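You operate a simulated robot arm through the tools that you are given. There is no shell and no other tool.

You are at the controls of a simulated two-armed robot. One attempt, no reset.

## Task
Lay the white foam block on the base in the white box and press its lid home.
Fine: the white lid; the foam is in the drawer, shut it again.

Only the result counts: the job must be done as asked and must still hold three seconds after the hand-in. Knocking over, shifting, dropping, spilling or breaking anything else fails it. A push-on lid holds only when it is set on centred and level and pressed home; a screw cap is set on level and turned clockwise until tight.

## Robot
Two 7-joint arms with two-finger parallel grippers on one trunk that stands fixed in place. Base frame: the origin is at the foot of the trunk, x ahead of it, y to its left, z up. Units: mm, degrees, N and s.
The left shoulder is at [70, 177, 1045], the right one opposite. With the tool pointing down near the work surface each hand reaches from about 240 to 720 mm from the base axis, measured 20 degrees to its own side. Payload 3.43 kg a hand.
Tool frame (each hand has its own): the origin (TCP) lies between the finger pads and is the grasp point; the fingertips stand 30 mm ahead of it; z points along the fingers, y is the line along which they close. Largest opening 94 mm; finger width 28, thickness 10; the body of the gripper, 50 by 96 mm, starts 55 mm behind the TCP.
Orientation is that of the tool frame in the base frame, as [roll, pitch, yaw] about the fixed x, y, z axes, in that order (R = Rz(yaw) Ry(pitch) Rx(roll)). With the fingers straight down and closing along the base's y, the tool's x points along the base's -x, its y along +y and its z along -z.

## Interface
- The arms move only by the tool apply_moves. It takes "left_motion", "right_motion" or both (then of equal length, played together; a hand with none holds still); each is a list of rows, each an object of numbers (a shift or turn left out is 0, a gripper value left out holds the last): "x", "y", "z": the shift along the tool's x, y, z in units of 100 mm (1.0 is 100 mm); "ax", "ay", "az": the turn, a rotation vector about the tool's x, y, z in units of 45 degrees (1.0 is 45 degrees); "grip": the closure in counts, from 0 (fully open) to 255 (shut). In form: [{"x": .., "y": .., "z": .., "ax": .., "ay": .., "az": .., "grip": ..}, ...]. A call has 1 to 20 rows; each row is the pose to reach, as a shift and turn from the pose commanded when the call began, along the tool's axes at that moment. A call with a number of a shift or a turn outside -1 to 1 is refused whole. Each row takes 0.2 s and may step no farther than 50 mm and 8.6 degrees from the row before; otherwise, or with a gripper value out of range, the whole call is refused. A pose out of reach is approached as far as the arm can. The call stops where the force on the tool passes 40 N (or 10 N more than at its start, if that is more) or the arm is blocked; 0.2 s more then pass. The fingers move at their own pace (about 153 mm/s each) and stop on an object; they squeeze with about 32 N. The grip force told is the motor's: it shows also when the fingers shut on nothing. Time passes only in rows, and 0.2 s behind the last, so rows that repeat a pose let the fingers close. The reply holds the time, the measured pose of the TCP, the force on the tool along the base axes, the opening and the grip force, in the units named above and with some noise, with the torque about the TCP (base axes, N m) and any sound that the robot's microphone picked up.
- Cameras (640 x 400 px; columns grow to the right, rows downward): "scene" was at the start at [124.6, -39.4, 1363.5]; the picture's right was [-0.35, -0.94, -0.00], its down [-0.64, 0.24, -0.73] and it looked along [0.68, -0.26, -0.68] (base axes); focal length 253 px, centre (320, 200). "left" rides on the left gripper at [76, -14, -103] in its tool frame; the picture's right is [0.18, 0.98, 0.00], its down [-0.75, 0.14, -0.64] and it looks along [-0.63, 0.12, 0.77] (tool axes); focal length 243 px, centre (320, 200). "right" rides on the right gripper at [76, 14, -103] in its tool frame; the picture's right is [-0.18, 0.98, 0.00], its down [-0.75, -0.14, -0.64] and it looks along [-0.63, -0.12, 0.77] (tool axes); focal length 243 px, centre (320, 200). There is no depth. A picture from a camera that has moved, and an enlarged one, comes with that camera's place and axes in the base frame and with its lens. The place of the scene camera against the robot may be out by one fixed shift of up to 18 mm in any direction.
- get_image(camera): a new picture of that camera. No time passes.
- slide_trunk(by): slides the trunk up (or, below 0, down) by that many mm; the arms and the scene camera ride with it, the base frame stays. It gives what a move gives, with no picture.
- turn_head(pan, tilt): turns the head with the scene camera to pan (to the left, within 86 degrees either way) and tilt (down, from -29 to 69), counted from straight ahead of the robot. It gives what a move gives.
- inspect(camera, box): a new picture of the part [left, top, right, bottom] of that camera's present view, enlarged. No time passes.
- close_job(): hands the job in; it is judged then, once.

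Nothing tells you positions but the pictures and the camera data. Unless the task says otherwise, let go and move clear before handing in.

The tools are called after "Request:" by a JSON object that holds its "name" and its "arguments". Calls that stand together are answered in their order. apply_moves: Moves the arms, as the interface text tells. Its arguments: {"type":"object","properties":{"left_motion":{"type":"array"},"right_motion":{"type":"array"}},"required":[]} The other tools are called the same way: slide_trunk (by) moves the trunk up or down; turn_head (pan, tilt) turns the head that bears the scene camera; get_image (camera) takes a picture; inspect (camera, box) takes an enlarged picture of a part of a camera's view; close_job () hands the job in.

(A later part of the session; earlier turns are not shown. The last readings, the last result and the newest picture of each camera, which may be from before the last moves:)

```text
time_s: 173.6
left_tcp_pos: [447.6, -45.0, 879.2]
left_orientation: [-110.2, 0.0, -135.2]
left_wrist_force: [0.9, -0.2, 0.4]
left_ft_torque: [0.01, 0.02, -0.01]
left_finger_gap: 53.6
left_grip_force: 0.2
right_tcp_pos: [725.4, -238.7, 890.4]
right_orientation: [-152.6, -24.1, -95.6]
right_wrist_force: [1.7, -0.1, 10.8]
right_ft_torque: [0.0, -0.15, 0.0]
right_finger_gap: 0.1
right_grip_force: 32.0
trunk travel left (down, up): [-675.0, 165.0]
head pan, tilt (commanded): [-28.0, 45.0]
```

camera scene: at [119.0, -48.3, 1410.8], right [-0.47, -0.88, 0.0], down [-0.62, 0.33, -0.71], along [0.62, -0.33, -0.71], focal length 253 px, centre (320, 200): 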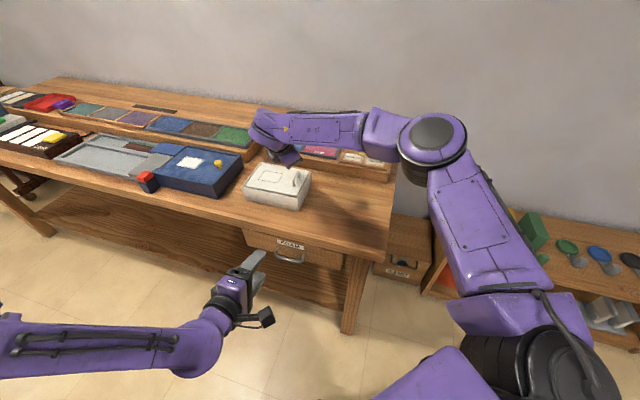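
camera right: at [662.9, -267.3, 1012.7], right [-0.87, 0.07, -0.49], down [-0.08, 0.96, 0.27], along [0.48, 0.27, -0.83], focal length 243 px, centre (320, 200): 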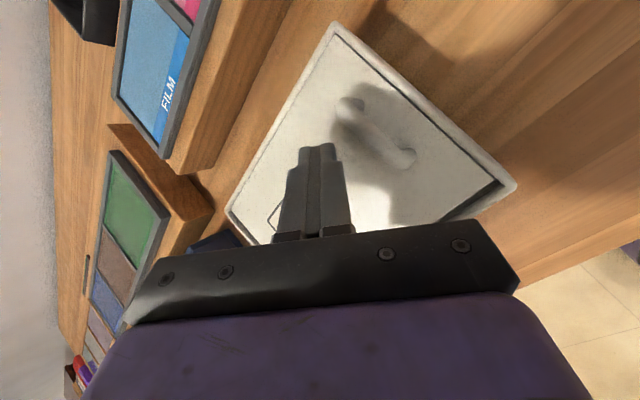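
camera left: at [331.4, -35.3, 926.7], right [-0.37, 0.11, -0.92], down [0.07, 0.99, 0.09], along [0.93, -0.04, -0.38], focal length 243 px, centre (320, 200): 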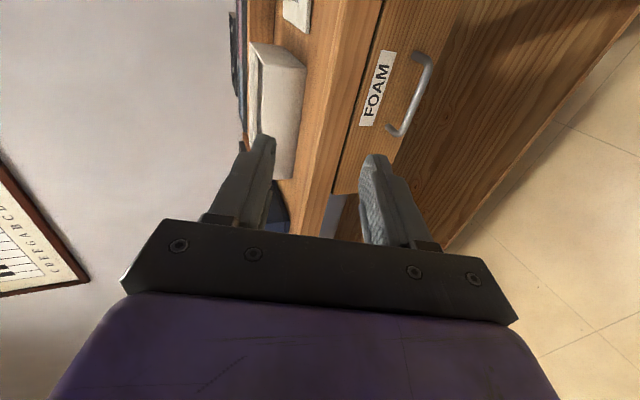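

Contact heights match the other side within about a millimetre, so the lid is level. I'll press here to the limit too.

Request:
{"name": "apply_moves", "arguments": {"right_motion": [{"x": -0.0081, "y": 0.0081, "z": 0.0164}, {"x": -0.0161, "y": 0.0162, "z": 0.0328}, {"x": -0.0202, "y": 0.0203, "z": 0.041}]}}

Request:
{"name": "apply_moves", "arguments": {"right_motion": [{"x": -0.0081, "y": 0.0081, "z": 0.0164}, {"x": -0.0161, "y": 0.0162, "z": 0.0328}]}}

```text
time_s: 174.4
left_tcp_pos: [445.1, -45.8, 879.0]
left_orientation: [-109.9, 0.1, -135.1]
left_wrist_force: [-0.4, -0.3, -0.1]
left_ft_torque: [0.02, -0.01, -0.01]
left_finger_gap: 53.5
left_grip_force: 0.1
right_tcp_pos: [724.3, -237.4, 889.3]
right_orientation: [-152.2, -24.1, -95.8]
right_wrist_force: [5.4, -2.7, 30.9]
right_ft_torque: [-0.1, -0.38, -0.04]
right_finger_gap: 0.0
right_grip_force: 31.7
trunk travel left (down, up): [-675.0, 165.0]
head pan, tilt (commanded): [-28.0, 45.0]
```

```text
time_s: 175.2
left_tcp_pos: [445.4, -46.4, 878.8]
left_orientation: [-109.9, 0.1, -135.1]
left_wrist_force: [-0.8, 0.8, 0.4]
left_ft_torque: [0.01, 0.01, 0.01]
left_finger_gap: 53.5
left_grip_force: 0.1
right_tcp_pos: [723.8, -238.3, 890.4]
right_orientation: [-151.8, -24.1, -95.9]
right_wrist_force: [-6.1, 1.8, 19.3]
right_ft_torque: [0.05, 0.14, 0.0]
right_finger_gap: 0.0
right_grip_force: 32.1
trunk travel left (down, up): [-675.0, 165.0]
head pan, tilt (commanded): [-28.0, 45.0]
stopped in row 2 (right hand): the force on the tool passed its limit at 41 N (the readings are from after the stop); the commanded pose is now the measured one
```

Both sides took over 40 N without moving further. I'll lift clear and take a careful look at the seated lid from above.

Request:
{"name": "apply_moves", "arguments": {"right_motion": [{"x": 0.0404, "y": -0.0406, "z": -0.082}, {"x": 0.121, "y": -0.122, "z": -0.246}, {"x": 0.2, "y": -0.2, "z": -0.41}, {"x": 0.282, "y": -0.284, "z": -0.574}, {"x": 0.282, "y": -0.284, "z": -0.574}]}}

Request:
{"name": "apply_moves", "arguments": {"right_motion": [{"ax": -0.05, "ay": -0.05}, {"ax": -0.1, "ay": -0.1}, {"ax": -0.15, "ay": -0.15}, {"ax": -0.1886, "ay": -0.1886}, {"ax": -0.1886, "ay": -0.1886}]}}

Request:
{"name": "apply_moves", "arguments": {"right_motion": [{"az": -0.15}, {"az": -0.33}, {"az": -0.51}, {"az": -0.69}, {"az": -0.87}, {"az": -1.0}, {"az": -1.0}]}}

Request:
{"name": "get_image", "arguments": {"camera": "right"}}

```text
time_s: 176.4
left_tcp_pos: [448.6, -45.5, 877.9]
left_orientation: [-110.2, 0.0, -135.0]
left_wrist_force: [0.8, 0.0, 0.5]
left_ft_torque: [0.01, 0.0, 0.04]
left_finger_gap: 53.7
left_grip_force: 0.0
right_tcp_pos: [725.6, -238.4, 954.3]
right_orientation: [-152.3, -24.1, -95.7]
right_wrist_force: [0.7, -0.2, 0.9]
right_ft_torque: [0.02, 0.01, 0.02]
right_finger_gap: 0.0
right_grip_force: 31.8
trunk travel left (down, up): [-675.0, 165.0]
head pan, tilt (commanded): [-28.0, 45.0]
```

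```text
time_s: 177.6
left_tcp_pos: [448.8, -46.3, 877.1]
left_orientation: [-110.0, 0.0, -135.1]
left_wrist_force: [-0.3, 0.5, -0.1]
left_ft_torque: [-0.01, -0.01, 0.0]
left_finger_gap: 53.5
left_grip_force: 0.1
right_tcp_pos: [725.0, -238.4, 954.9]
right_orientation: [-162.0, -16.3, -92.2]
right_wrist_force: [0.3, -0.6, -0.2]
right_ft_torque: [0.0, 0.0, 0.0]
right_finger_gap: 0.0
right_grip_force: 32.4
trunk travel left (down, up): [-675.0, 165.0]
head pan, tilt (commanded): [-28.0, 45.0]
```

```text
time_s: 179.2
left_tcp_pos: [448.8, -46.5, 877.1]
left_orientation: [-110.2, 0.0, -135.2]
left_wrist_force: [0.1, 0.5, 0.3]
left_ft_torque: [0.01, 0.0, -0.02]
left_finger_gap: 53.4
left_grip_force: 0.1
right_tcp_pos: [725.5, -239.4, 953.6]
right_orientation: [-179.3, -24.1, -44.6]
right_wrist_force: [1.1, -0.2, -0.5]
right_ft_torque: [0.01, -0.01, 0.01]
right_finger_gap: 0.0
right_grip_force: 31.8
trunk travel left (down, up): [-675.0, 165.0]
head pan, tilt (commanded): [-28.0, 45.0]
```

```text
taken
camera right: at [734.7, -270.6, 1080.0], right [-0.81, -0.58, -0.09], down [-0.58, 0.76, 0.28], along [-0.1, 0.28, -0.96], focal length 243 px, centre (320, 200)
```

right: 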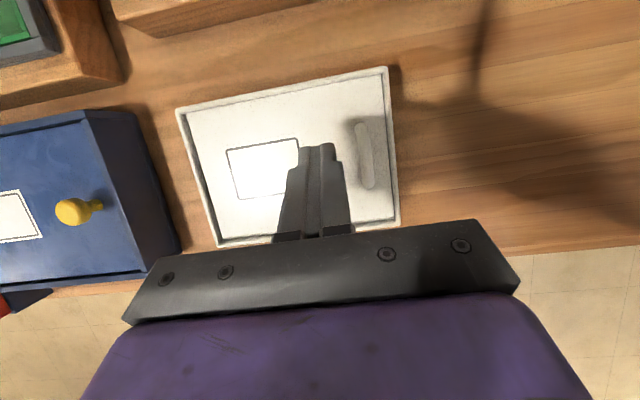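

Request:
{"name": "inspect", "arguments": {"camera": "right", "box": [165, 55, 415, 255]}}

Request:
{"name": "inspect", "arguments": {"camera": "right", "box": [170, 90, 230, 140]}}

Request:
{"name": "inspect", "arguments": {"camera": "right", "box": [350, 55, 410, 105]}}

Request:
{"name": "inspect", "arguments": {"camera": "right", "box": [200, 205, 260, 255]}}

Request:
{"name": "inspect", "arguments": {"camera": "right", "box": [350, 185, 410, 235]}}

Request:
{"name": "inspect", "arguments": {"camera": "scene", "box": [235, 145, 315, 205]}}

```text
2.00 times, centred on (290, 155) of right
camera zoom: at [734.7, -270.6, 1080.0], right [-0.81, -0.58, -0.09], down [-0.58, 0.76, 0.28], along [-0.1, 0.28, -0.96], focal length 485 px, centre (380, 290)
```

zoom: 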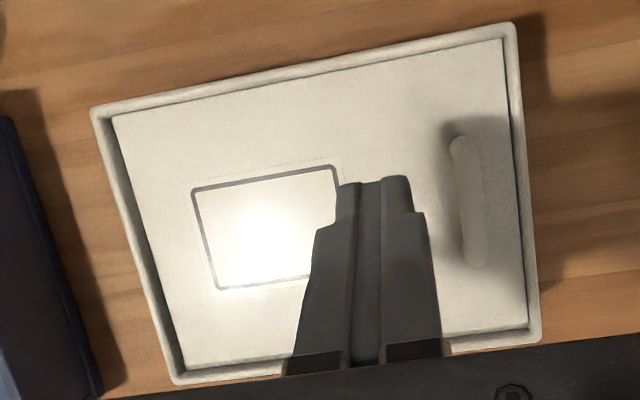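

```text
8.00 times, centred on (200, 115) of right
camera zoom: at [734.7, -270.6, 1080.0], right [-0.81, -0.58, -0.09], down [-0.58, 0.76, 0.28], along [-0.1, 0.28, -0.96], focal length 1941 px, centre (1280, 880)
```

zoom: 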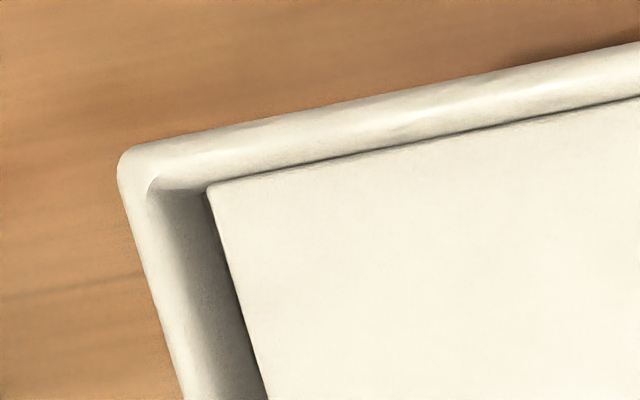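

```text
8.00 times, centred on (380, 80) of right
camera zoom: at [734.7, -270.6, 1080.0], right [-0.81, -0.58, -0.09], down [-0.58, 0.76, 0.28], along [-0.1, 0.28, -0.96], focal length 1941 px, centre (-160, 1160)
```

zoom: 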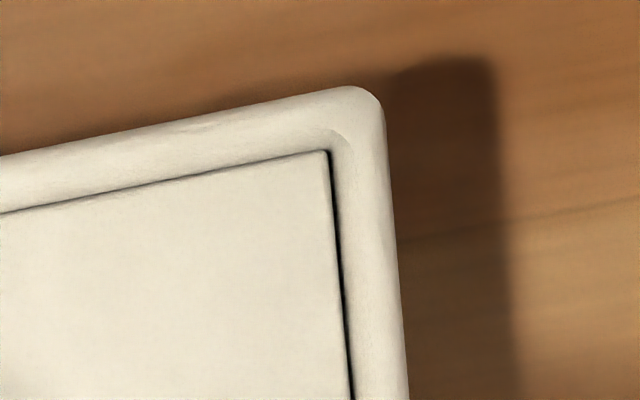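

```text
8.00 times, centred on (230, 230) of right
camera zoom: at [734.7, -270.6, 1080.0], right [-0.81, -0.58, -0.09], down [-0.58, 0.76, 0.28], along [-0.1, 0.28, -0.96], focal length 1941 px, centre (1040, -40)
```

zoom: 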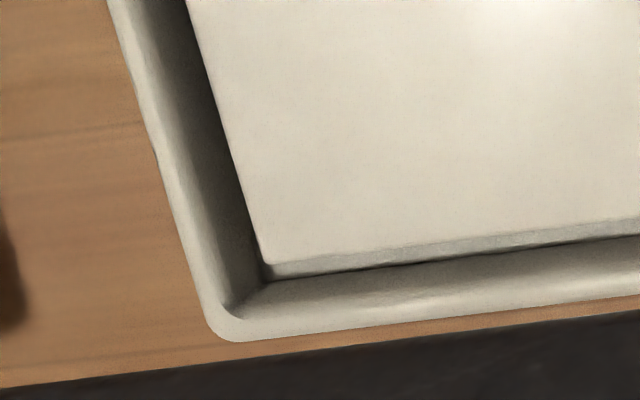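

```text
8.00 times, centred on (380, 210) of right
camera zoom: at [734.7, -270.6, 1080.0], right [-0.81, -0.58, -0.09], down [-0.58, 0.76, 0.28], along [-0.1, 0.28, -0.96], focal length 1941 px, centre (-160, 120)
```

zoom: 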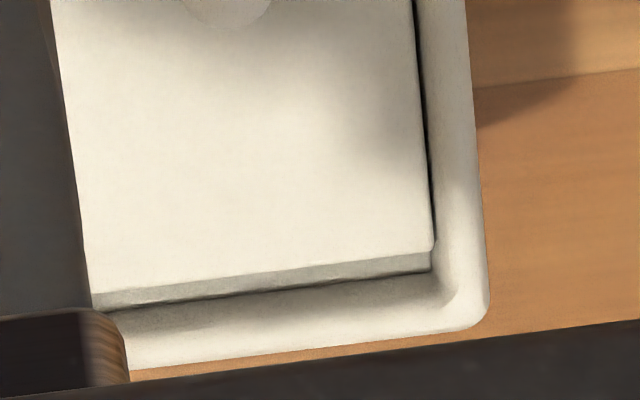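

```text
6.67 times, centred on (275, 175) of scene
camera zoom: at [118.9, -48.3, 1410.8], right [-0.47, -0.88, 0.0], down [-0.62, 0.33, -0.71], along [0.62, -0.33, -0.71], focal length 1689 px, centre (620, 367)
```

zoom: 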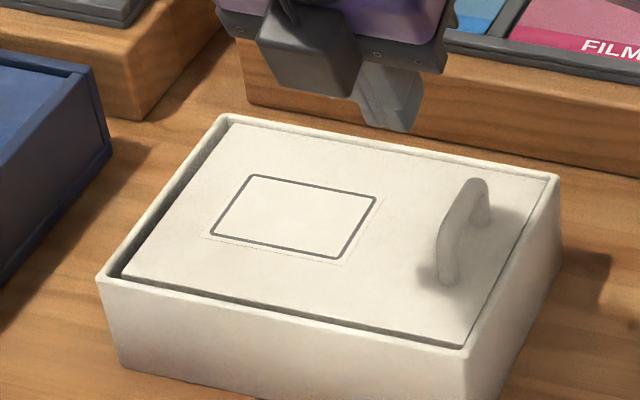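

The lid is below the rim on its ledges all round, touching the handle-end wall with about 2 mm free at the other end. I'll test whether it is held, and centre it if not, by nudging the handle gently along the long axis with the closed fist.

Request:
{"name": "apply_moves", "arguments": {"right_motion": [{"x": -0.015, "y": 0.08, "z": -0.005}, {"x": -0.04, "y": 0.22, "z": -0.015}, {"x": -0.06, "y": 0.36, "z": -0.025}, {"x": -0.08, "y": 0.48, "z": -0.035}, {"x": -0.088, "y": 0.532, "z": -0.04}, {"x": -0.088, "y": 0.532, "z": -0.04}]}}

Request:
{"name": "get_image", "arguments": {"camera": "right"}}

Request:
{"name": "inspect", "arguments": {"camera": "right", "box": [220, 50, 420, 200]}}

```text
time_s: 180.6
left_tcp_pos: [448.7, -46.2, 877.4]
left_orientation: [-110.1, -0.1, -135.1]
left_wrist_force: [0.5, 0.2, 0.7]
left_ft_torque: [0.01, 0.03, 0.0]
left_finger_gap: 53.5
left_grip_force: 0.1
right_tcp_pos: [680.6, -270.8, 954.4]
right_orientation: [-179.3, -24.0, -44.7]
right_wrist_force: [0.7, -0.4, -0.3]
right_ft_torque: [0.0, -0.02, 0.0]
right_finger_gap: 0.0
right_grip_force: 32.2
trunk travel left (down, up): [-675.0, 165.0]
head pan, tilt (commanded): [-28.0, 45.0]
```

```text
taken
camera right: at [690.2, -301.6, 1079.0], right [-0.81, -0.58, -0.09], down [-0.58, 0.76, 0.28], along [-0.1, 0.28, -0.96], focal length 243 px, centre (320, 200)
```

right: 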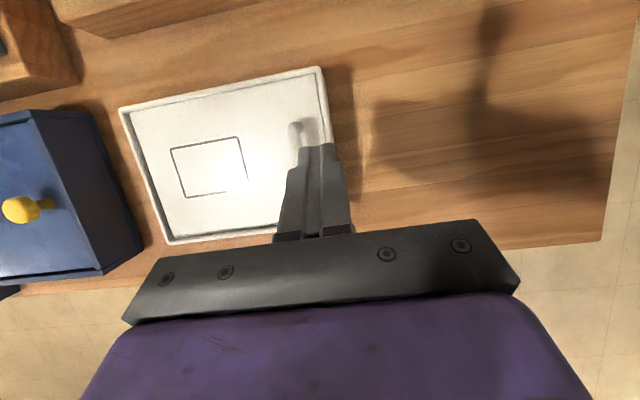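

```text
2.67 times, centred on (320, 125) of right
camera zoom: at [690.2, -301.6, 1079.0], right [-0.81, -0.58, -0.09], down [-0.58, 0.76, 0.28], along [-0.1, 0.28, -0.96], focal length 647 px, centre (320, 400)
```

zoom: 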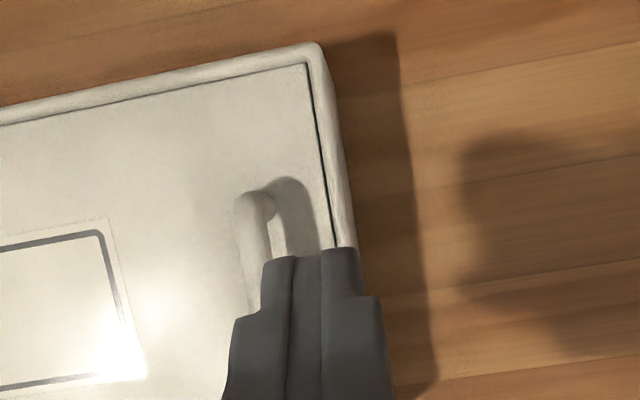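

Request:
{"name": "apply_moves", "arguments": {"right_motion": [{"y": 0.02, "x": -0.03, "z": 0.07}, {"y": 0.02, "x": -0.08, "z": 0.18}, {"y": 0.02, "x": -0.13, "z": 0.3}, {"y": 0.02, "x": -0.18, "z": 0.4}, {"y": 0.02, "x": -0.196, "z": 0.438}, {"y": 0.02, "x": -0.196, "z": 0.438}]}}

Request:
{"name": "inspect", "arguments": {"camera": "right", "box": [220, 70, 420, 220]}}

Request:
{"name": "inspect", "arguments": {"camera": "left", "box": [220, 20, 330, 160]}}

```text
time_s: 182.0
left_tcp_pos: [449.9, -46.5, 877.8]
left_orientation: [-110.1, 0.0, -135.1]
left_wrist_force: [-0.5, -0.1, -0.3]
left_ft_torque: [0.0, 0.03, 0.04]
left_finger_gap: 53.6
left_grip_force: 0.0
right_tcp_pos: [680.3, -271.3, 905.2]
right_orientation: [-179.3, -24.1, -44.8]
right_wrist_force: [0.2, 0.1, 0.4]
right_ft_torque: [-0.02, 0.0, 0.01]
right_finger_gap: 0.1
right_grip_force: 32.2
trunk travel left (down, up): [-675.0, 165.0]
head pan, tilt (commanded): [-28.0, 45.0]
```

```text
2.67 times, centred on (320, 145) of right
camera zoom: at [689.6, -303.0, 1030.4], right [-0.81, -0.58, -0.09], down [-0.58, 0.76, 0.28], along [-0.1, 0.28, -0.96], focal length 647 px, centre (320, 347)
```

zoom: 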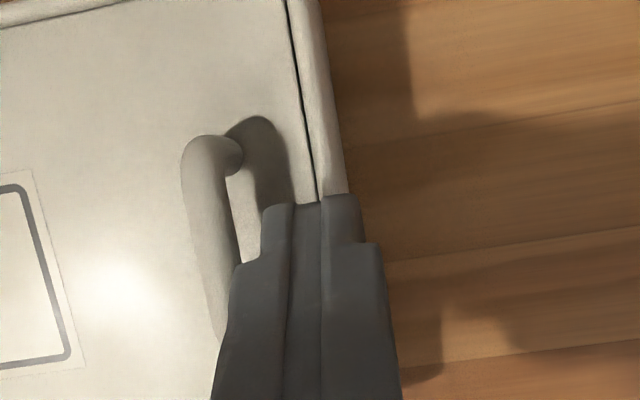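

```text
2.86 times, centred on (275, 90) of left
camera zoom: at [331.4, -35.2, 926.7], right [-0.37, 0.11, -0.92], down [0.07, 0.99, 0.09], along [0.93, -0.04, -0.38], focal length 693 px, centre (449, 514)
```

zoom: 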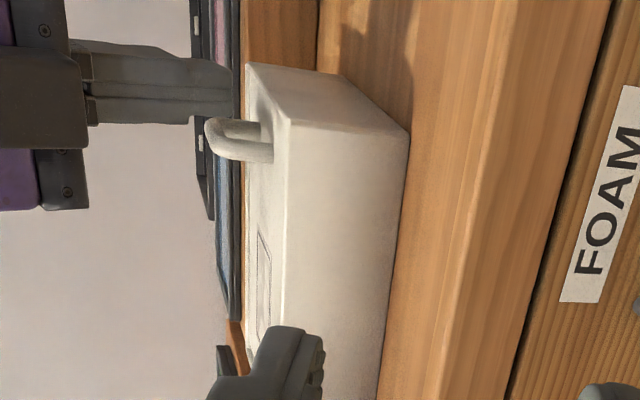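

Request:
{"name": "apply_moves", "arguments": {"right_motion": [{"y": -0.02}, {"y": -0.04}, {"y": -0.05}, {"y": -0.05}]}}

Request:
{"name": "apply_moves", "arguments": {"right_motion": [{"y": -0.01}, {"y": -0.02}, {"y": -0.02}]}}

Request:
{"name": "apply_moves", "arguments": {"right_motion": [{"y": -0.01}, {"y": -0.015}, {"y": -0.015}]}}

Request:
{"name": "inspect", "arguments": {"camera": "right", "box": [220, 70, 420, 220]}}

```text
time_s: 183.0
left_tcp_pos: [448.7, -46.5, 877.1]
left_orientation: [-110.1, 0.0, -135.0]
left_wrist_force: [-1.0, -0.2, -0.6]
left_ft_torque: [0.0, 0.04, -0.04]
left_finger_gap: 53.4
left_grip_force: 0.0
right_tcp_pos: [684.2, -268.0, 905.8]
right_orientation: [-179.3, -24.2, -44.8]
right_wrist_force: [0.1, -0.1, 0.5]
right_ft_torque: [-0.01, 0.02, -0.01]
right_finger_gap: 0.0
right_grip_force: 32.2
trunk travel left (down, up): [-675.0, 165.0]
head pan, tilt (commanded): [-28.0, 45.0]
```

```text
time_s: 183.8
left_tcp_pos: [448.8, -46.5, 877.9]
left_orientation: [-110.2, 0.0, -135.1]
left_wrist_force: [-0.3, -0.4, 0.1]
left_ft_torque: [0.0, 0.02, 0.02]
left_finger_gap: 53.6
left_grip_force: 0.0
right_tcp_pos: [684.4, -265.7, 904.5]
right_orientation: [-179.3, -24.1, -44.8]
right_wrist_force: [0.2, 0.7, 0.5]
right_ft_torque: [0.0, -0.04, 0.04]
right_finger_gap: 0.2
right_grip_force: 31.6
trunk travel left (down, up): [-675.0, 165.0]
head pan, tilt (commanded): [-28.0, 45.0]
```

```text
time_s: 184.6
left_tcp_pos: [448.3, -45.6, 876.4]
left_orientation: [-110.2, 0.0, -135.0]
left_wrist_force: [0.0, -0.1, 0.6]
left_ft_torque: [0.03, 0.01, 0.01]
left_finger_gap: 53.4
left_grip_force: 0.1
right_tcp_pos: [687.7, -266.3, 904.6]
right_orientation: [-179.3, -24.1, -44.9]
right_wrist_force: [-0.3, 0.4, 0.4]
right_ft_torque: [-0.02, -0.01, -0.02]
right_finger_gap: 0.0
right_grip_force: 32.5
trunk travel left (down, up): [-675.0, 165.0]
head pan, tilt (commanded): [-28.0, 45.0]
```

```text
2.67 times, centred on (320, 145) of right
camera zoom: at [695.7, -296.9, 1031.0], right [-0.81, -0.58, -0.09], down [-0.58, 0.76, 0.28], along [-0.1, 0.28, -0.96], focal length 647 px, centre (320, 347)
```

zoom: 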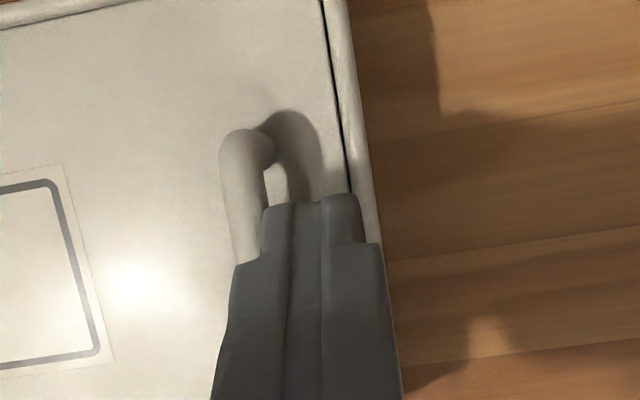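

Request:
{"name": "apply_moves", "arguments": {"right_motion": [{"y": -0.01}, {"y": -0.015}, {"y": -0.015}]}}

Request:
{"name": "apply_moves", "arguments": {"right_motion": [{"y": -0.01}, {"y": -0.015}, {"y": -0.015}]}}

Request:
{"name": "apply_moves", "arguments": {"right_motion": [{"y": -0.01}, {"y": -0.015}, {"y": -0.015}]}}

Request:
{"name": "inspect", "arguments": {"camera": "right", "box": [220, 70, 420, 220]}}

Request:
{"name": "inspect", "arguments": {"camera": "left", "box": [220, 20, 330, 160]}}

```text
time_s: 185.4
left_tcp_pos: [448.8, -45.6, 878.6]
left_orientation: [-110.2, 0.0, -135.1]
left_wrist_force: [-0.3, 0.4, -0.1]
left_ft_torque: [0.02, -0.01, 0.03]
left_finger_gap: 53.2
left_grip_force: 0.1
right_tcp_pos: [686.8, -265.7, 905.9]
right_orientation: [-179.3, -24.1, -44.8]
right_wrist_force: [0.1, -1.5, -0.2]
right_ft_torque: [-0.04, 0.0, 0.0]
right_finger_gap: 0.0
right_grip_force: 32.0
trunk travel left (down, up): [-675.0, 165.0]
head pan, tilt (commanded): [-28.0, 45.0]
```

```text
time_s: 186.2
left_tcp_pos: [447.0, -46.3, 877.3]
left_orientation: [-110.2, 0.0, -135.1]
left_wrist_force: [0.7, 0.0, 0.4]
left_ft_torque: [-0.03, -0.01, 0.0]
left_finger_gap: 53.5
left_grip_force: 0.1
right_tcp_pos: [687.4, -263.7, 907.1]
right_orientation: [-179.2, -24.1, -44.8]
right_wrist_force: [-1.1, -2.3, 2.4]
right_ft_torque: [-0.07, 0.04, 0.0]
right_finger_gap: 0.1
right_grip_force: 32.1
trunk travel left (down, up): [-675.0, 165.0]
head pan, tilt (commanded): [-28.0, 45.0]
```

```text
time_s: 187.0
left_tcp_pos: [448.7, -48.0, 877.3]
left_orientation: [-110.1, 0.1, -135.0]
left_wrist_force: [0.2, 0.4, 0.5]
left_ft_torque: [0.03, 0.01, -0.01]
left_finger_gap: 53.5
left_grip_force: 0.0
right_tcp_pos: [688.0, -262.5, 905.6]
right_orientation: [-179.3, -24.0, -44.8]
right_wrist_force: [-2.2, -1.8, 1.3]
right_ft_torque: [-0.02, 0.04, -0.03]
right_finger_gap: 0.2
right_grip_force: 32.4
trunk travel left (down, up): [-675.0, 165.0]
head pan, tilt (commanded): [-28.0, 45.0]
```

```text
2.67 times, centred on (320, 145) of right
camera zoom: at [697.6, -294.0, 1031.5], right [-0.81, -0.58, -0.09], down [-0.58, 0.76, 0.28], along [-0.1, 0.28, -0.96], focal length 647 px, centre (320, 347)
```

zoom: 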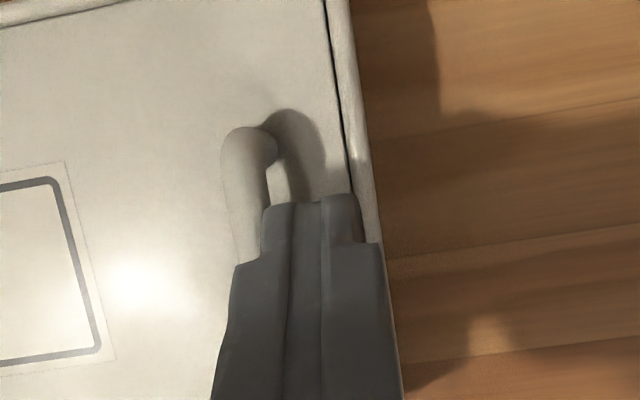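

```text
2.86 times, centred on (275, 90) of left
camera zoom: at [330.9, -35.4, 926.9], right [-0.37, 0.11, -0.92], down [0.07, 0.99, 0.09], along [0.93, -0.04, -0.37], focal length 693 px, centre (449, 514)
```

zoom: 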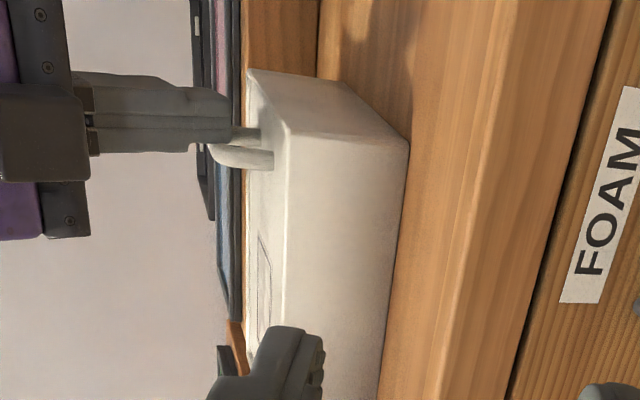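

The whole box slid a few millimetres with the lid, and the lid did not shift inside it, so the lid is clearly held. I'll stop pushing, back off, and measure how far the box moved so I can put it back.

Request:
{"name": "apply_moves", "arguments": {"right_motion": [{"y": 0.03}, {"y": 0.05, "x": 0.05, "z": -0.11}, {"y": 0.05, "x": 0.13, "z": -0.29}, {"y": 0.05, "x": 0.2, "z": -0.45}, {"y": 0.05, "x": 0.2, "z": -0.45}]}}

Request:
{"name": "apply_moves", "arguments": {"right_motion": [{"y": -0.1}, {"y": -0.3}, {"y": -0.5}, {"y": -0.65}, {"y": -0.65}]}}

Request:
{"name": "get_image", "arguments": {"camera": "right"}}

Request:
{"name": "inspect", "arguments": {"camera": "right", "box": [165, 55, 415, 255]}}

Request:
{"name": "inspect", "arguments": {"camera": "scene", "box": [235, 145, 315, 205]}}

```text
time_s: 188.2
left_tcp_pos: [450.1, -47.7, 877.6]
left_orientation: [-110.2, -0.1, -135.0]
left_wrist_force: [0.1, 0.4, -0.4]
left_ft_torque: [0.03, 0.01, -0.02]
left_finger_gap: 53.4
left_grip_force: 0.1
right_tcp_pos: [685.4, -265.8, 955.1]
right_orientation: [-179.3, -24.1, -44.8]
right_wrist_force: [-0.2, -0.4, -0.5]
right_ft_torque: [-0.02, -0.01, 0.03]
right_finger_gap: 0.0
right_grip_force: 32.2
trunk travel left (down, up): [-675.0, 165.0]
head pan, tilt (commanded): [-28.0, 45.0]
```

```text
time_s: 189.4
left_tcp_pos: [447.8, -47.0, 877.2]
left_orientation: [-110.1, 0.1, -135.2]
left_wrist_force: [0.4, -0.7, -0.9]
left_ft_torque: [0.0, 0.01, -0.01]
left_finger_gap: 53.4
left_grip_force: 0.2
right_tcp_pos: [729.4, -218.6, 957.2]
right_orientation: [-179.3, -24.1, -44.8]
right_wrist_force: [0.6, -0.6, -0.4]
right_ft_torque: [0.0, 0.04, 0.05]
right_finger_gap: 0.0
right_grip_force: 32.3
trunk travel left (down, up): [-675.0, 165.0]
head pan, tilt (commanded): [-28.0, 45.0]
```

```text
taken
camera right: at [740.0, -250.1, 1081.6], right [-0.81, -0.58, -0.09], down [-0.58, 0.76, 0.28], along [-0.1, 0.28, -0.96], focal length 243 px, centre (320, 200)
```

right: 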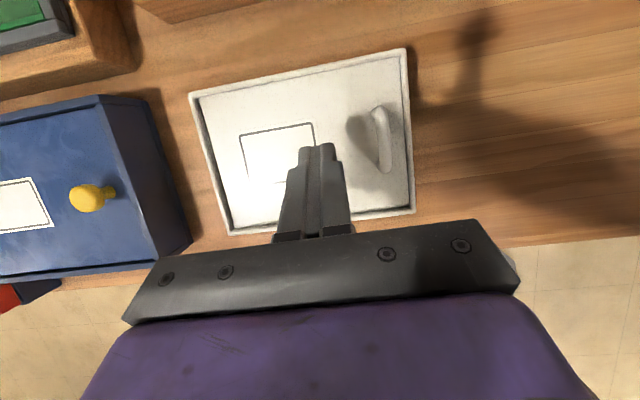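

```text
2.00 times, centred on (290, 155) of right
camera zoom: at [740.0, -250.1, 1081.6], right [-0.81, -0.58, -0.09], down [-0.58, 0.76, 0.28], along [-0.1, 0.28, -0.96], focal length 485 px, centre (380, 290)
```

zoom: 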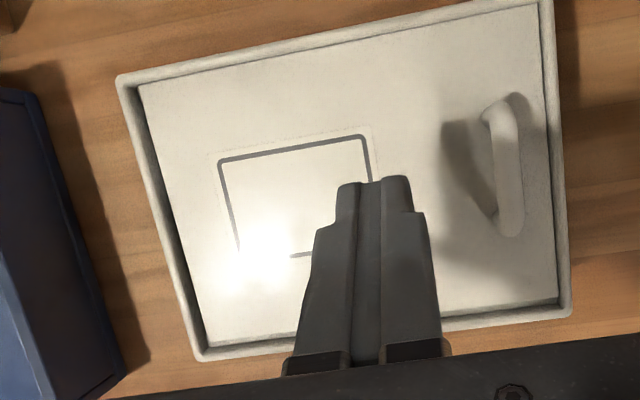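

```text
6.67 times, centred on (275, 175) of scene
camera zoom: at [118.6, -48.8, 1410.9], right [-0.47, -0.88, 0.0], down [-0.62, 0.33, -0.71], along [0.62, -0.33, -0.71], focal length 1689 px, centre (620, 367)
```

zoom: 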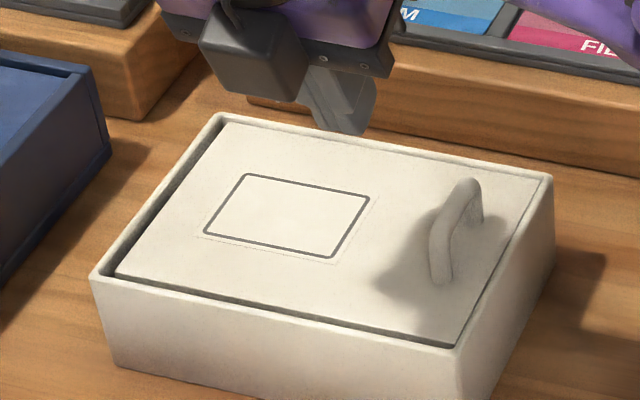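

The box moved about 3.5 mm along its long axis. I'll put it back by pushing the handle the other way by the same amount, approaching from the inner side.

Request:
{"name": "apply_moves", "arguments": {"right_motion": [{"y": 0.08}, {"y": 0.17}, {"y": 0.19, "x": -0.05, "z": 0.11}, {"y": 0.19, "x": -0.12, "z": 0.27}, {"y": 0.19, "x": -0.18, "z": 0.41}, {"y": 0.19, "x": -0.208, "z": 0.465}, {"y": 0.19, "x": -0.208, "z": 0.465}]}}

Request:
{"name": "inspect", "arguments": {"camera": "right", "box": [220, 70, 420, 220]}}

Request:
{"name": "inspect", "arguments": {"camera": "left", "box": [220, 20, 330, 160]}}

```text
time_s: 191.0
left_tcp_pos: [448.8, -46.9, 877.9]
left_orientation: [-110.0, 0.0, -135.1]
left_wrist_force: [-0.1, 0.8, 1.0]
left_ft_torque: [-0.02, -0.02, -0.02]
left_finger_gap: 53.5
left_grip_force: 0.1
right_tcp_pos: [718.3, -233.0, 904.0]
right_orientation: [-179.4, -24.1, -44.8]
right_wrist_force: [-0.8, -0.1, 0.0]
right_ft_torque: [0.0, 0.0, 0.05]
right_finger_gap: 0.2
right_grip_force: 32.5
trunk travel left (down, up): [-675.0, 165.0]
head pan, tilt (commanded): [-28.0, 45.0]
```

```text
2.67 times, centred on (320, 145) of right
camera zoom: at [727.2, -264.3, 1029.5], right [-0.81, -0.58, -0.09], down [-0.58, 0.76, 0.28], along [-0.1, 0.28, -0.96], focal length 647 px, centre (320, 347)
```

zoom: 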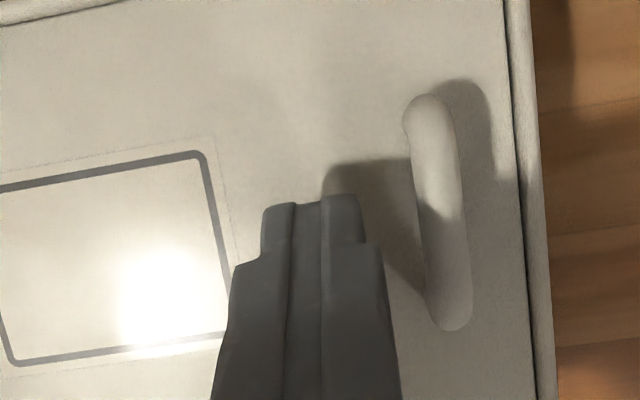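

```text
2.86 times, centred on (275, 90) of left
camera zoom: at [331.3, -35.2, 926.7], right [-0.37, 0.11, -0.92], down [0.07, 0.99, 0.09], along [0.93, -0.04, -0.38], focal length 693 px, centre (449, 514)
```

zoom: 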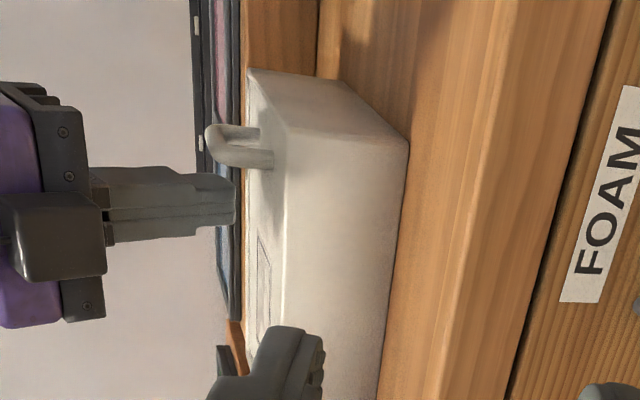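

Request:
{"name": "apply_moves", "arguments": {"right_motion": [{"y": 0.03}, {"y": 0.06}, {"y": 0.08}, {"y": 0.08}]}}

Request:
{"name": "apply_moves", "arguments": {"right_motion": [{"y": 0.01}, {"y": 0.015}, {"y": 0.015}]}}

Request:
{"name": "inspect", "arguments": {"camera": "left", "box": [220, 20, 330, 160]}}

Request:
{"name": "inspect", "arguments": {"camera": "right", "box": [220, 70, 420, 220]}}

```text
time_s: 192.0
left_tcp_pos: [449.7, -47.2, 876.7]
left_orientation: [-110.1, 0.1, -135.1]
left_wrist_force: [0.4, 0.7, 0.0]
left_ft_torque: [0.0, 0.02, -0.02]
left_finger_gap: 53.5
left_grip_force: 0.1
right_tcp_pos: [712.7, -239.1, 904.3]
right_orientation: [-179.4, -24.1, -44.9]
right_wrist_force: [-0.7, 0.1, -0.3]
right_ft_torque: [0.01, -0.04, -0.01]
right_finger_gap: 0.0
right_grip_force: 32.2
trunk travel left (down, up): [-675.0, 165.0]
head pan, tilt (commanded): [-28.0, 45.0]
```

```text
time_s: 192.8
left_tcp_pos: [448.6, -46.1, 877.4]
left_orientation: [-110.0, 0.0, -135.1]
left_wrist_force: [0.3, 0.4, 0.2]
left_ft_torque: [0.01, -0.03, 0.02]
left_finger_gap: 53.4
left_grip_force: 0.1
right_tcp_pos: [710.7, -239.4, 904.4]
right_orientation: [-179.3, -24.1, -44.8]
right_wrist_force: [0.3, 0.7, 0.7]
right_ft_torque: [0.0, -0.01, 0.01]
right_finger_gap: 0.0
right_grip_force: 31.7
trunk travel left (down, up): [-675.0, 165.0]
head pan, tilt (commanded): [-28.0, 45.0]
```

```text
2.86 times, centred on (275, 90) of left
camera zoom: at [331.3, -35.2, 926.7], right [-0.37, 0.11, -0.92], down [0.07, 0.99, 0.09], along [0.93, -0.04, -0.38], focal length 693 px, centre (449, 514)
```

zoom: 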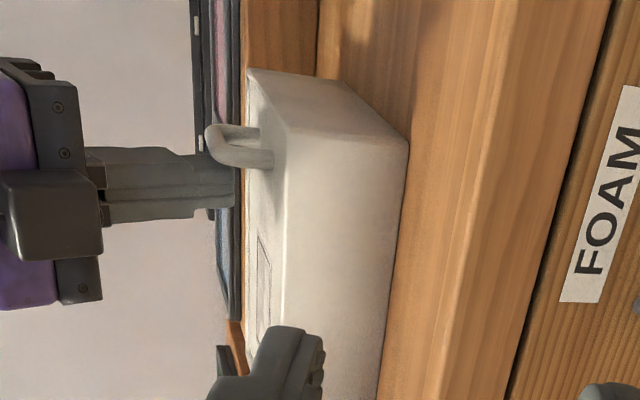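

```text
2.67 times, centred on (320, 145) of right
camera zoom: at [720.2, -270.7, 1030.0], right [-0.81, -0.58, -0.09], down [-0.58, 0.76, 0.28], along [-0.1, 0.28, -0.96], focal length 647 px, centre (320, 347)
```

zoom: 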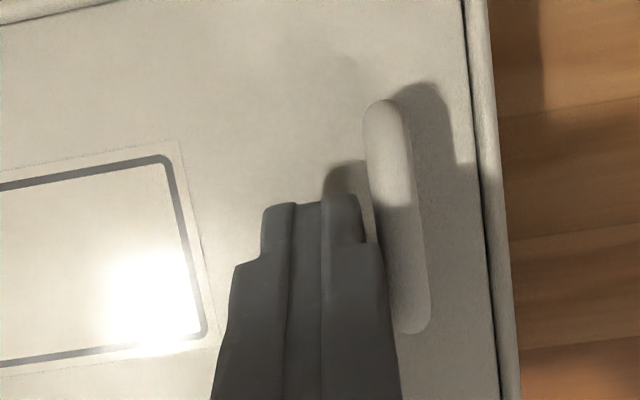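

Request:
{"name": "apply_moves", "arguments": {"right_motion": [{"y": 0.01}, {"y": 0.02}, {"y": 0.02}]}}

Request:
{"name": "apply_moves", "arguments": {"right_motion": [{"y": 0.01}, {"y": 0.015}, {"y": 0.015}]}}

Request:
{"name": "inspect", "arguments": {"camera": "left", "box": [220, 20, 330, 160]}}

Request:
{"name": "inspect", "arguments": {"camera": "scene", "box": [235, 145, 315, 205]}}

```text
time_s: 193.6
left_tcp_pos: [448.3, -47.5, 878.4]
left_orientation: [-110.2, 0.0, -135.1]
left_wrist_force: [-0.2, 0.1, -0.2]
left_ft_torque: [0.0, 0.01, -0.01]
left_finger_gap: 53.3
left_grip_force: 0.0
right_tcp_pos: [709.2, -241.6, 906.8]
right_orientation: [-179.4, -24.1, -44.8]
right_wrist_force: [-0.8, -0.2, 0.3]
right_ft_torque: [0.01, 0.01, 0.02]
right_finger_gap: 0.0
right_grip_force: 31.9
trunk travel left (down, up): [-675.0, 165.0]
head pan, tilt (commanded): [-28.0, 45.0]
```

```text
time_s: 194.4
left_tcp_pos: [449.1, -45.8, 877.3]
left_orientation: [-110.1, 0.0, -135.1]
left_wrist_force: [0.1, 0.3, 0.3]
left_ft_torque: [0.03, -0.04, -0.02]
left_finger_gap: 53.6
left_grip_force: 0.0
right_tcp_pos: [708.2, -241.6, 905.1]
right_orientation: [-179.3, -24.1, -44.8]
right_wrist_force: [-0.3, 0.1, 0.0]
right_ft_torque: [-0.02, 0.04, 0.0]
right_finger_gap: 0.1
right_grip_force: 32.1
trunk travel left (down, up): [-675.0, 165.0]
head pan, tilt (commanded): [-28.0, 45.0]
```

```text
2.86 times, centred on (275, 90) of left
camera zoom: at [331.3, -35.2, 926.7], right [-0.37, 0.11, -0.92], down [0.07, 0.99, 0.09], along [0.93, -0.04, -0.38], focal length 693 px, centre (449, 514)
```

zoom: 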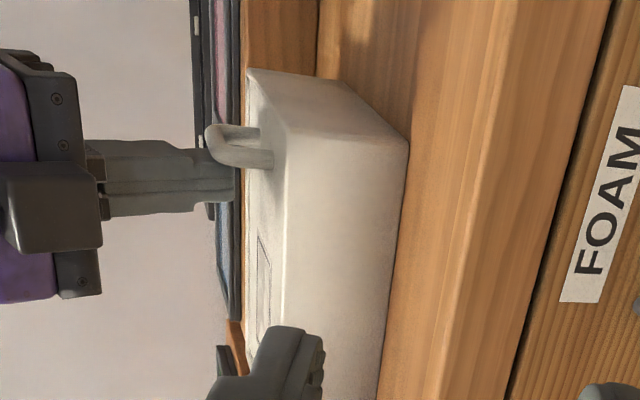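

```text
6.67 times, centred on (275, 175) of scene
camera zoom: at [118.9, -48.3, 1410.8], right [-0.47, -0.88, 0.0], down [-0.62, 0.33, -0.71], along [0.62, -0.33, -0.71], focal length 1689 px, centre (620, 367)
```

zoom: 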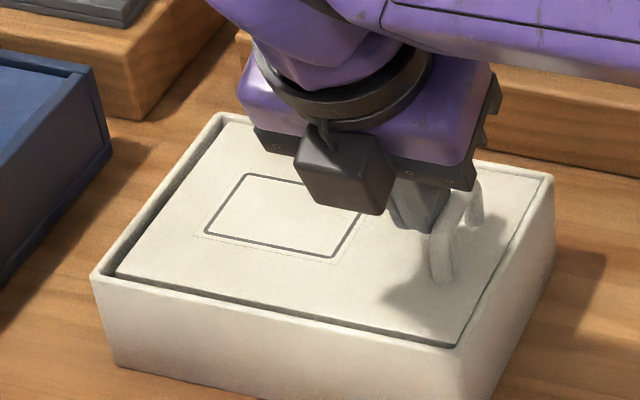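

Request:
{"name": "apply_moves", "arguments": {"right_motion": [{"y": 0.01}, {"y": 0.02}, {"y": 0.02}]}}

Request:
{"name": "apply_moves", "arguments": {"right_motion": [{"y": 0.01}, {"y": 0.015}, {"y": 0.015}]}}

Request:
{"name": "inspect", "arguments": {"camera": "left", "box": [220, 20, 330, 160]}}

Request:
{"name": "inspect", "arguments": {"camera": "scene", "box": [235, 145, 315, 205]}}

```text
time_s: 195.2
left_tcp_pos: [450.5, -46.6, 876.7]
left_orientation: [-110.1, -0.1, -135.0]
left_wrist_force: [-0.6, 0.4, -0.2]
left_ft_torque: [-0.05, 0.01, 0.01]
left_finger_gap: 53.3
left_grip_force: 0.1
right_tcp_pos: [706.7, -241.7, 904.6]
right_orientation: [-179.3, -24.1, -44.7]
right_wrist_force: [2.8, 2.1, 1.9]
right_ft_torque: [0.0, -0.06, -0.03]
right_finger_gap: 0.0
right_grip_force: 31.5
trunk travel left (down, up): [-675.0, 165.0]
head pan, tilt (commanded): [-28.0, 45.0]
```

```text
time_s: 196.0
left_tcp_pos: [449.2, -46.6, 877.9]
left_orientation: [-110.1, -0.1, -135.1]
left_wrist_force: [-0.1, 1.2, -0.9]
left_ft_torque: [-0.01, -0.01, 0.01]
left_finger_gap: 53.6
left_grip_force: 0.0
right_tcp_pos: [706.3, -243.3, 904.5]
right_orientation: [-179.2, -24.1, -44.9]
right_wrist_force: [1.1, 2.8, 0.9]
right_ft_torque: [0.02, -0.02, -0.02]
right_finger_gap: 0.0
right_grip_force: 31.9
trunk travel left (down, up): [-675.0, 165.0]
head pan, tilt (commanded): [-28.0, 45.0]
```

```text
2.86 times, centred on (275, 90) of left
camera zoom: at [331.4, -34.8, 926.7], right [-0.37, 0.11, -0.92], down [0.07, 0.99, 0.09], along [0.93, -0.04, -0.38], focal length 693 px, centre (449, 514)
```

zoom: 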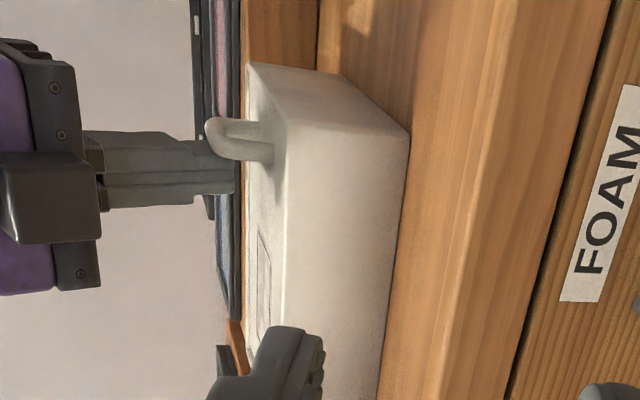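

```text
6.67 times, centred on (275, 175) of scene
camera zoom: at [119.0, -47.7, 1410.8], right [-0.47, -0.88, 0.0], down [-0.62, 0.33, -0.71], along [0.62, -0.33, -0.71], focal length 1689 px, centre (620, 367)
```

zoom: 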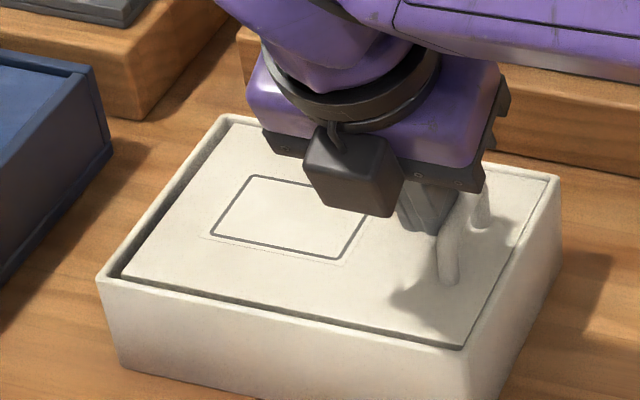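

The box is back exactly where it was. I'll move the fist off the handle, lift away and check everything once more.

Request:
{"name": "apply_moves", "arguments": {"right_motion": [{"y": -0.03}, {"y": -0.06, "x": 0.05, "z": -0.11}, {"y": -0.1, "x": 0.12, "z": -0.27}, {"y": -0.2, "x": 0.18, "z": -0.41}, {"y": -0.25, "x": 0.204, "z": -0.457}, {"y": -0.25, "x": 0.204, "z": -0.457}]}}

Request:
{"name": "inspect", "arguments": {"camera": "right", "box": [165, 55, 415, 255]}}

Request:
{"name": "inspect", "arguments": {"camera": "right", "box": [350, 55, 410, 105]}}

Request:
{"name": "inspect", "arguments": {"camera": "right", "box": [170, 90, 230, 140]}}

Request:
{"name": "inspect", "arguments": {"camera": "scene", "box": [235, 145, 315, 205]}}

```text
time_s: 197.4
left_tcp_pos: [449.8, -46.9, 877.3]
left_orientation: [-110.1, 0.0, -135.1]
left_wrist_force: [0.1, -0.7, -0.3]
left_ft_torque: [0.02, -0.02, 0.03]
left_finger_gap: 53.4
left_grip_force: 0.1
right_tcp_pos: [721.6, -225.2, 955.8]
right_orientation: [-179.3, -24.1, -44.8]
right_wrist_force: [0.5, 0.1, 0.1]
right_ft_torque: [-0.02, 0.0, 0.0]
right_finger_gap: 0.1
right_grip_force: 32.1
trunk travel left (down, up): [-675.0, 165.0]
head pan, tilt (commanded): [-28.0, 45.0]
```

```text
2.00 times, centred on (290, 155) of right
camera zoom: at [732.1, -257.5, 1080.6], right [-0.81, -0.58, -0.09], down [-0.58, 0.76, 0.28], along [-0.1, 0.28, -0.96], focal length 485 px, centre (380, 290)
```

zoom: 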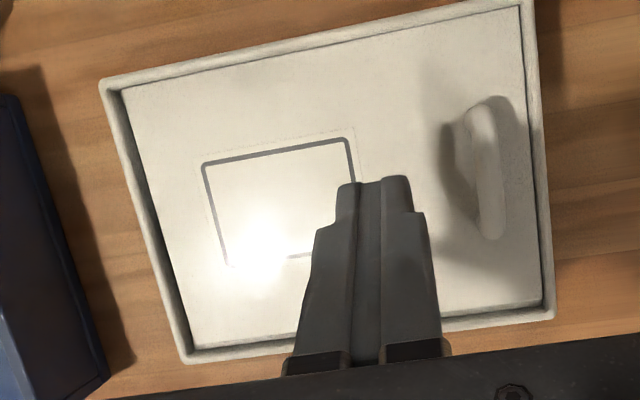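

```text
8.00 times, centred on (380, 80) of right
camera zoom: at [732.1, -257.5, 1080.6], right [-0.81, -0.58, -0.09], down [-0.58, 0.76, 0.28], along [-0.1, 0.28, -0.96], focal length 1941 px, centre (-160, 1160)
```

zoom: 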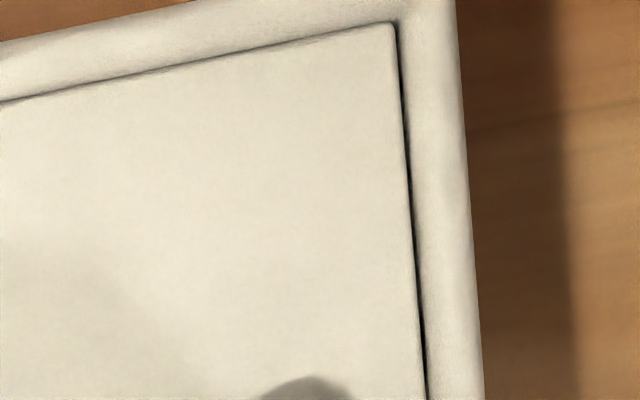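

```text
8.00 times, centred on (200, 115) of right
camera zoom: at [732.1, -257.5, 1080.6], right [-0.81, -0.58, -0.09], down [-0.58, 0.76, 0.28], along [-0.1, 0.28, -0.96], focal length 1941 px, centre (1280, 880)
```

zoom: 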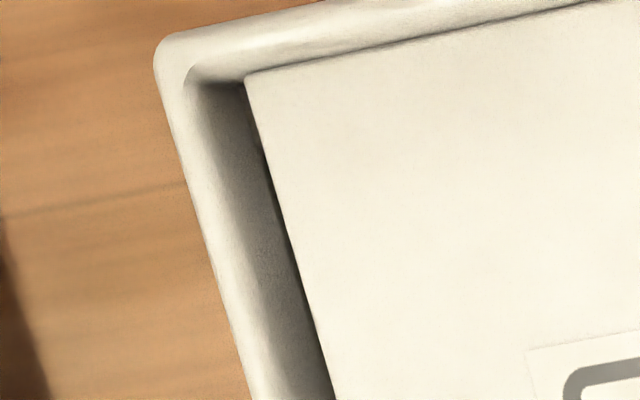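

```text
6.67 times, centred on (275, 175) of scene
camera zoom: at [118.9, -48.4, 1410.8], right [-0.47, -0.88, 0.0], down [-0.62, 0.33, -0.71], along [0.62, -0.33, -0.71], focal length 1689 px, centre (620, 367)
```

zoom: 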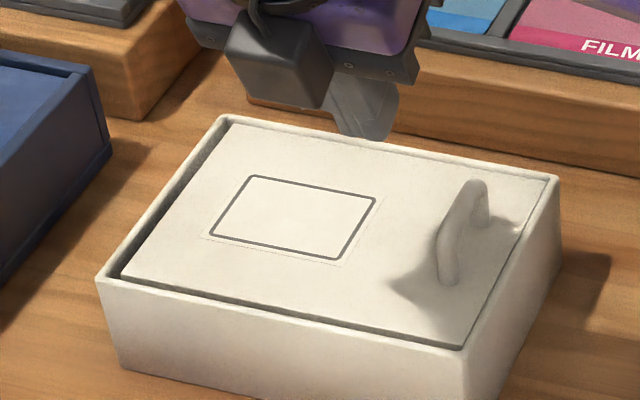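

Nothing shifted between lid and box during the push, and the box is in place. As a last proof that the lid is latched, I'll take the handle lightly and pull up about a millimetre, less than the box's weight.

Request:
{"name": "apply_moves", "arguments": {"right_motion": [{"y": 0.1, "grip": 92}, {"y": 0.22, "x": 0.02, "z": 0.01}, {"y": 0.33, "x": 0.039, "z": 0.0175}, {"y": 0.39, "x": 0.039, "z": 0.0175}, {"y": 0.39, "x": 0.039, "z": 0.0175}]}}

Request:
{"name": "inspect", "arguments": {"camera": "right", "box": [220, 50, 420, 200]}}

```text
time_s: 198.6
left_tcp_pos: [448.3, -46.4, 877.8]
left_orientation: [-110.2, 0.0, -135.1]
left_wrist_force: [0.0, 0.4, -0.2]
left_ft_torque: [0.03, -0.02, 0.01]
left_finger_gap: 53.3
left_grip_force: 0.0
right_tcp_pos: [698.7, -256.1, 955.1]
right_orientation: [-179.4, -24.2, -44.9]
right_wrist_force: [-0.3, 0.2, 0.3]
right_ft_torque: [0.03, -0.03, -0.04]
right_finger_gap: 60.0
right_grip_force: 0.1
trunk travel left (down, up): [-675.0, 165.0]
head pan, tilt (commanded): [-28.0, 45.0]
```

```text
2.67 times, centred on (320, 125) of right
camera zoom: at [707.3, -288.4, 1080.3], right [-0.81, -0.58, -0.09], down [-0.58, 0.76, 0.28], along [-0.1, 0.28, -0.96], focal length 647 px, centre (320, 400)
```

zoom: 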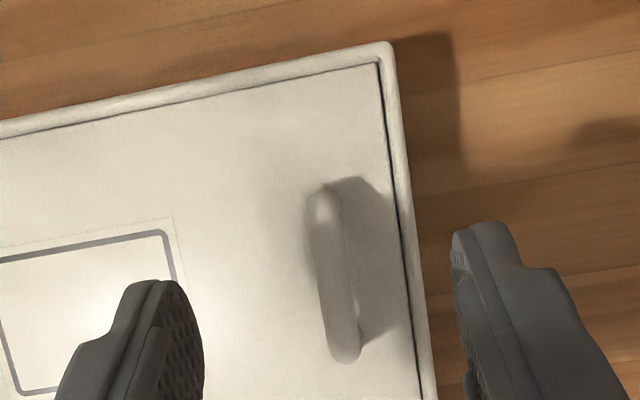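

Request:
{"name": "apply_moves", "arguments": {"right_motion": [{"x": -0.04, "z": 0.09}, {"x": -0.1, "z": 0.22, "y": -0.002}, {"x": -0.16, "z": 0.36, "y": -0.004}, {"x": -0.21, "z": 0.47, "y": -0.005}, {"x": -0.241, "z": 0.536, "y": -0.005}, {"x": -0.241, "z": 0.536, "y": -0.005}]}}

Request:
{"name": "inspect", "arguments": {"camera": "right", "box": [220, 70, 420, 220]}}

Request:
{"name": "inspect", "arguments": {"camera": "left", "box": [220, 20, 330, 160]}}

```text
time_s: 200.0
left_tcp_pos: [448.9, -47.5, 878.6]
left_orientation: [-110.1, 0.0, -135.0]
left_wrist_force: [-0.5, 0.7, 1.0]
left_ft_torque: [-0.01, 0.04, 0.0]
left_finger_gap: 53.4
left_grip_force: 0.1
right_tcp_pos: [699.1, -256.7, 894.1]
right_orientation: [-179.3, -24.2, -44.8]
right_wrist_force: [0.4, 0.5, -0.1]
right_ft_torque: [0.06, 0.0, 0.0]
right_finger_gap: 60.2
right_grip_force: 0.1
trunk travel left (down, up): [-675.0, 165.0]
head pan, tilt (commanded): [-28.0, 45.0]
```

```text
2.67 times, centred on (320, 145) of right
camera zoom: at [708.4, -288.0, 1019.6], right [-0.81, -0.58, -0.09], down [-0.58, 0.76, 0.28], along [-0.1, 0.28, -0.96], focal length 647 px, centre (320, 347)
```

zoom: 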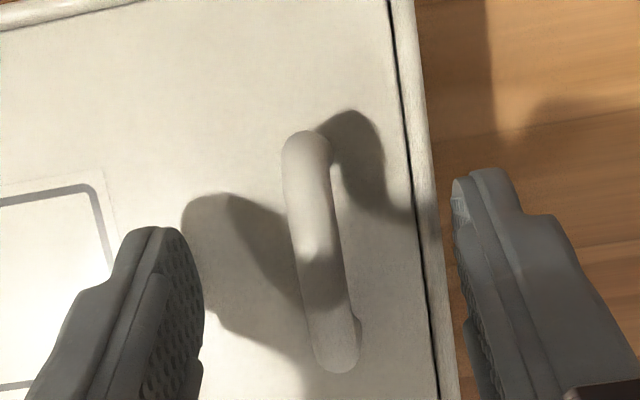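

```text
2.86 times, centred on (275, 90) of left
camera zoom: at [331.3, -35.2, 926.7], right [-0.37, 0.11, -0.92], down [0.07, 0.99, 0.09], along [0.93, -0.04, -0.38], focal length 693 px, centre (449, 514)
```

zoom: 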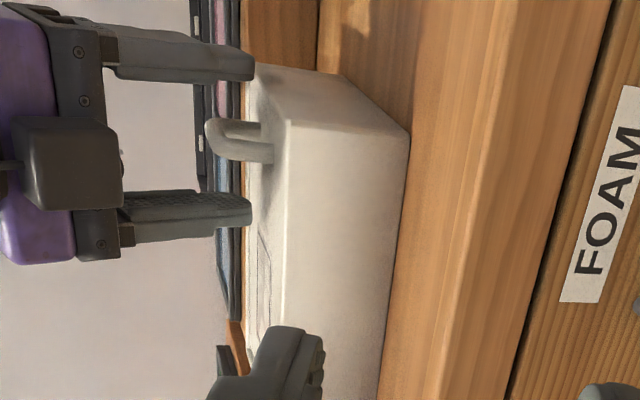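

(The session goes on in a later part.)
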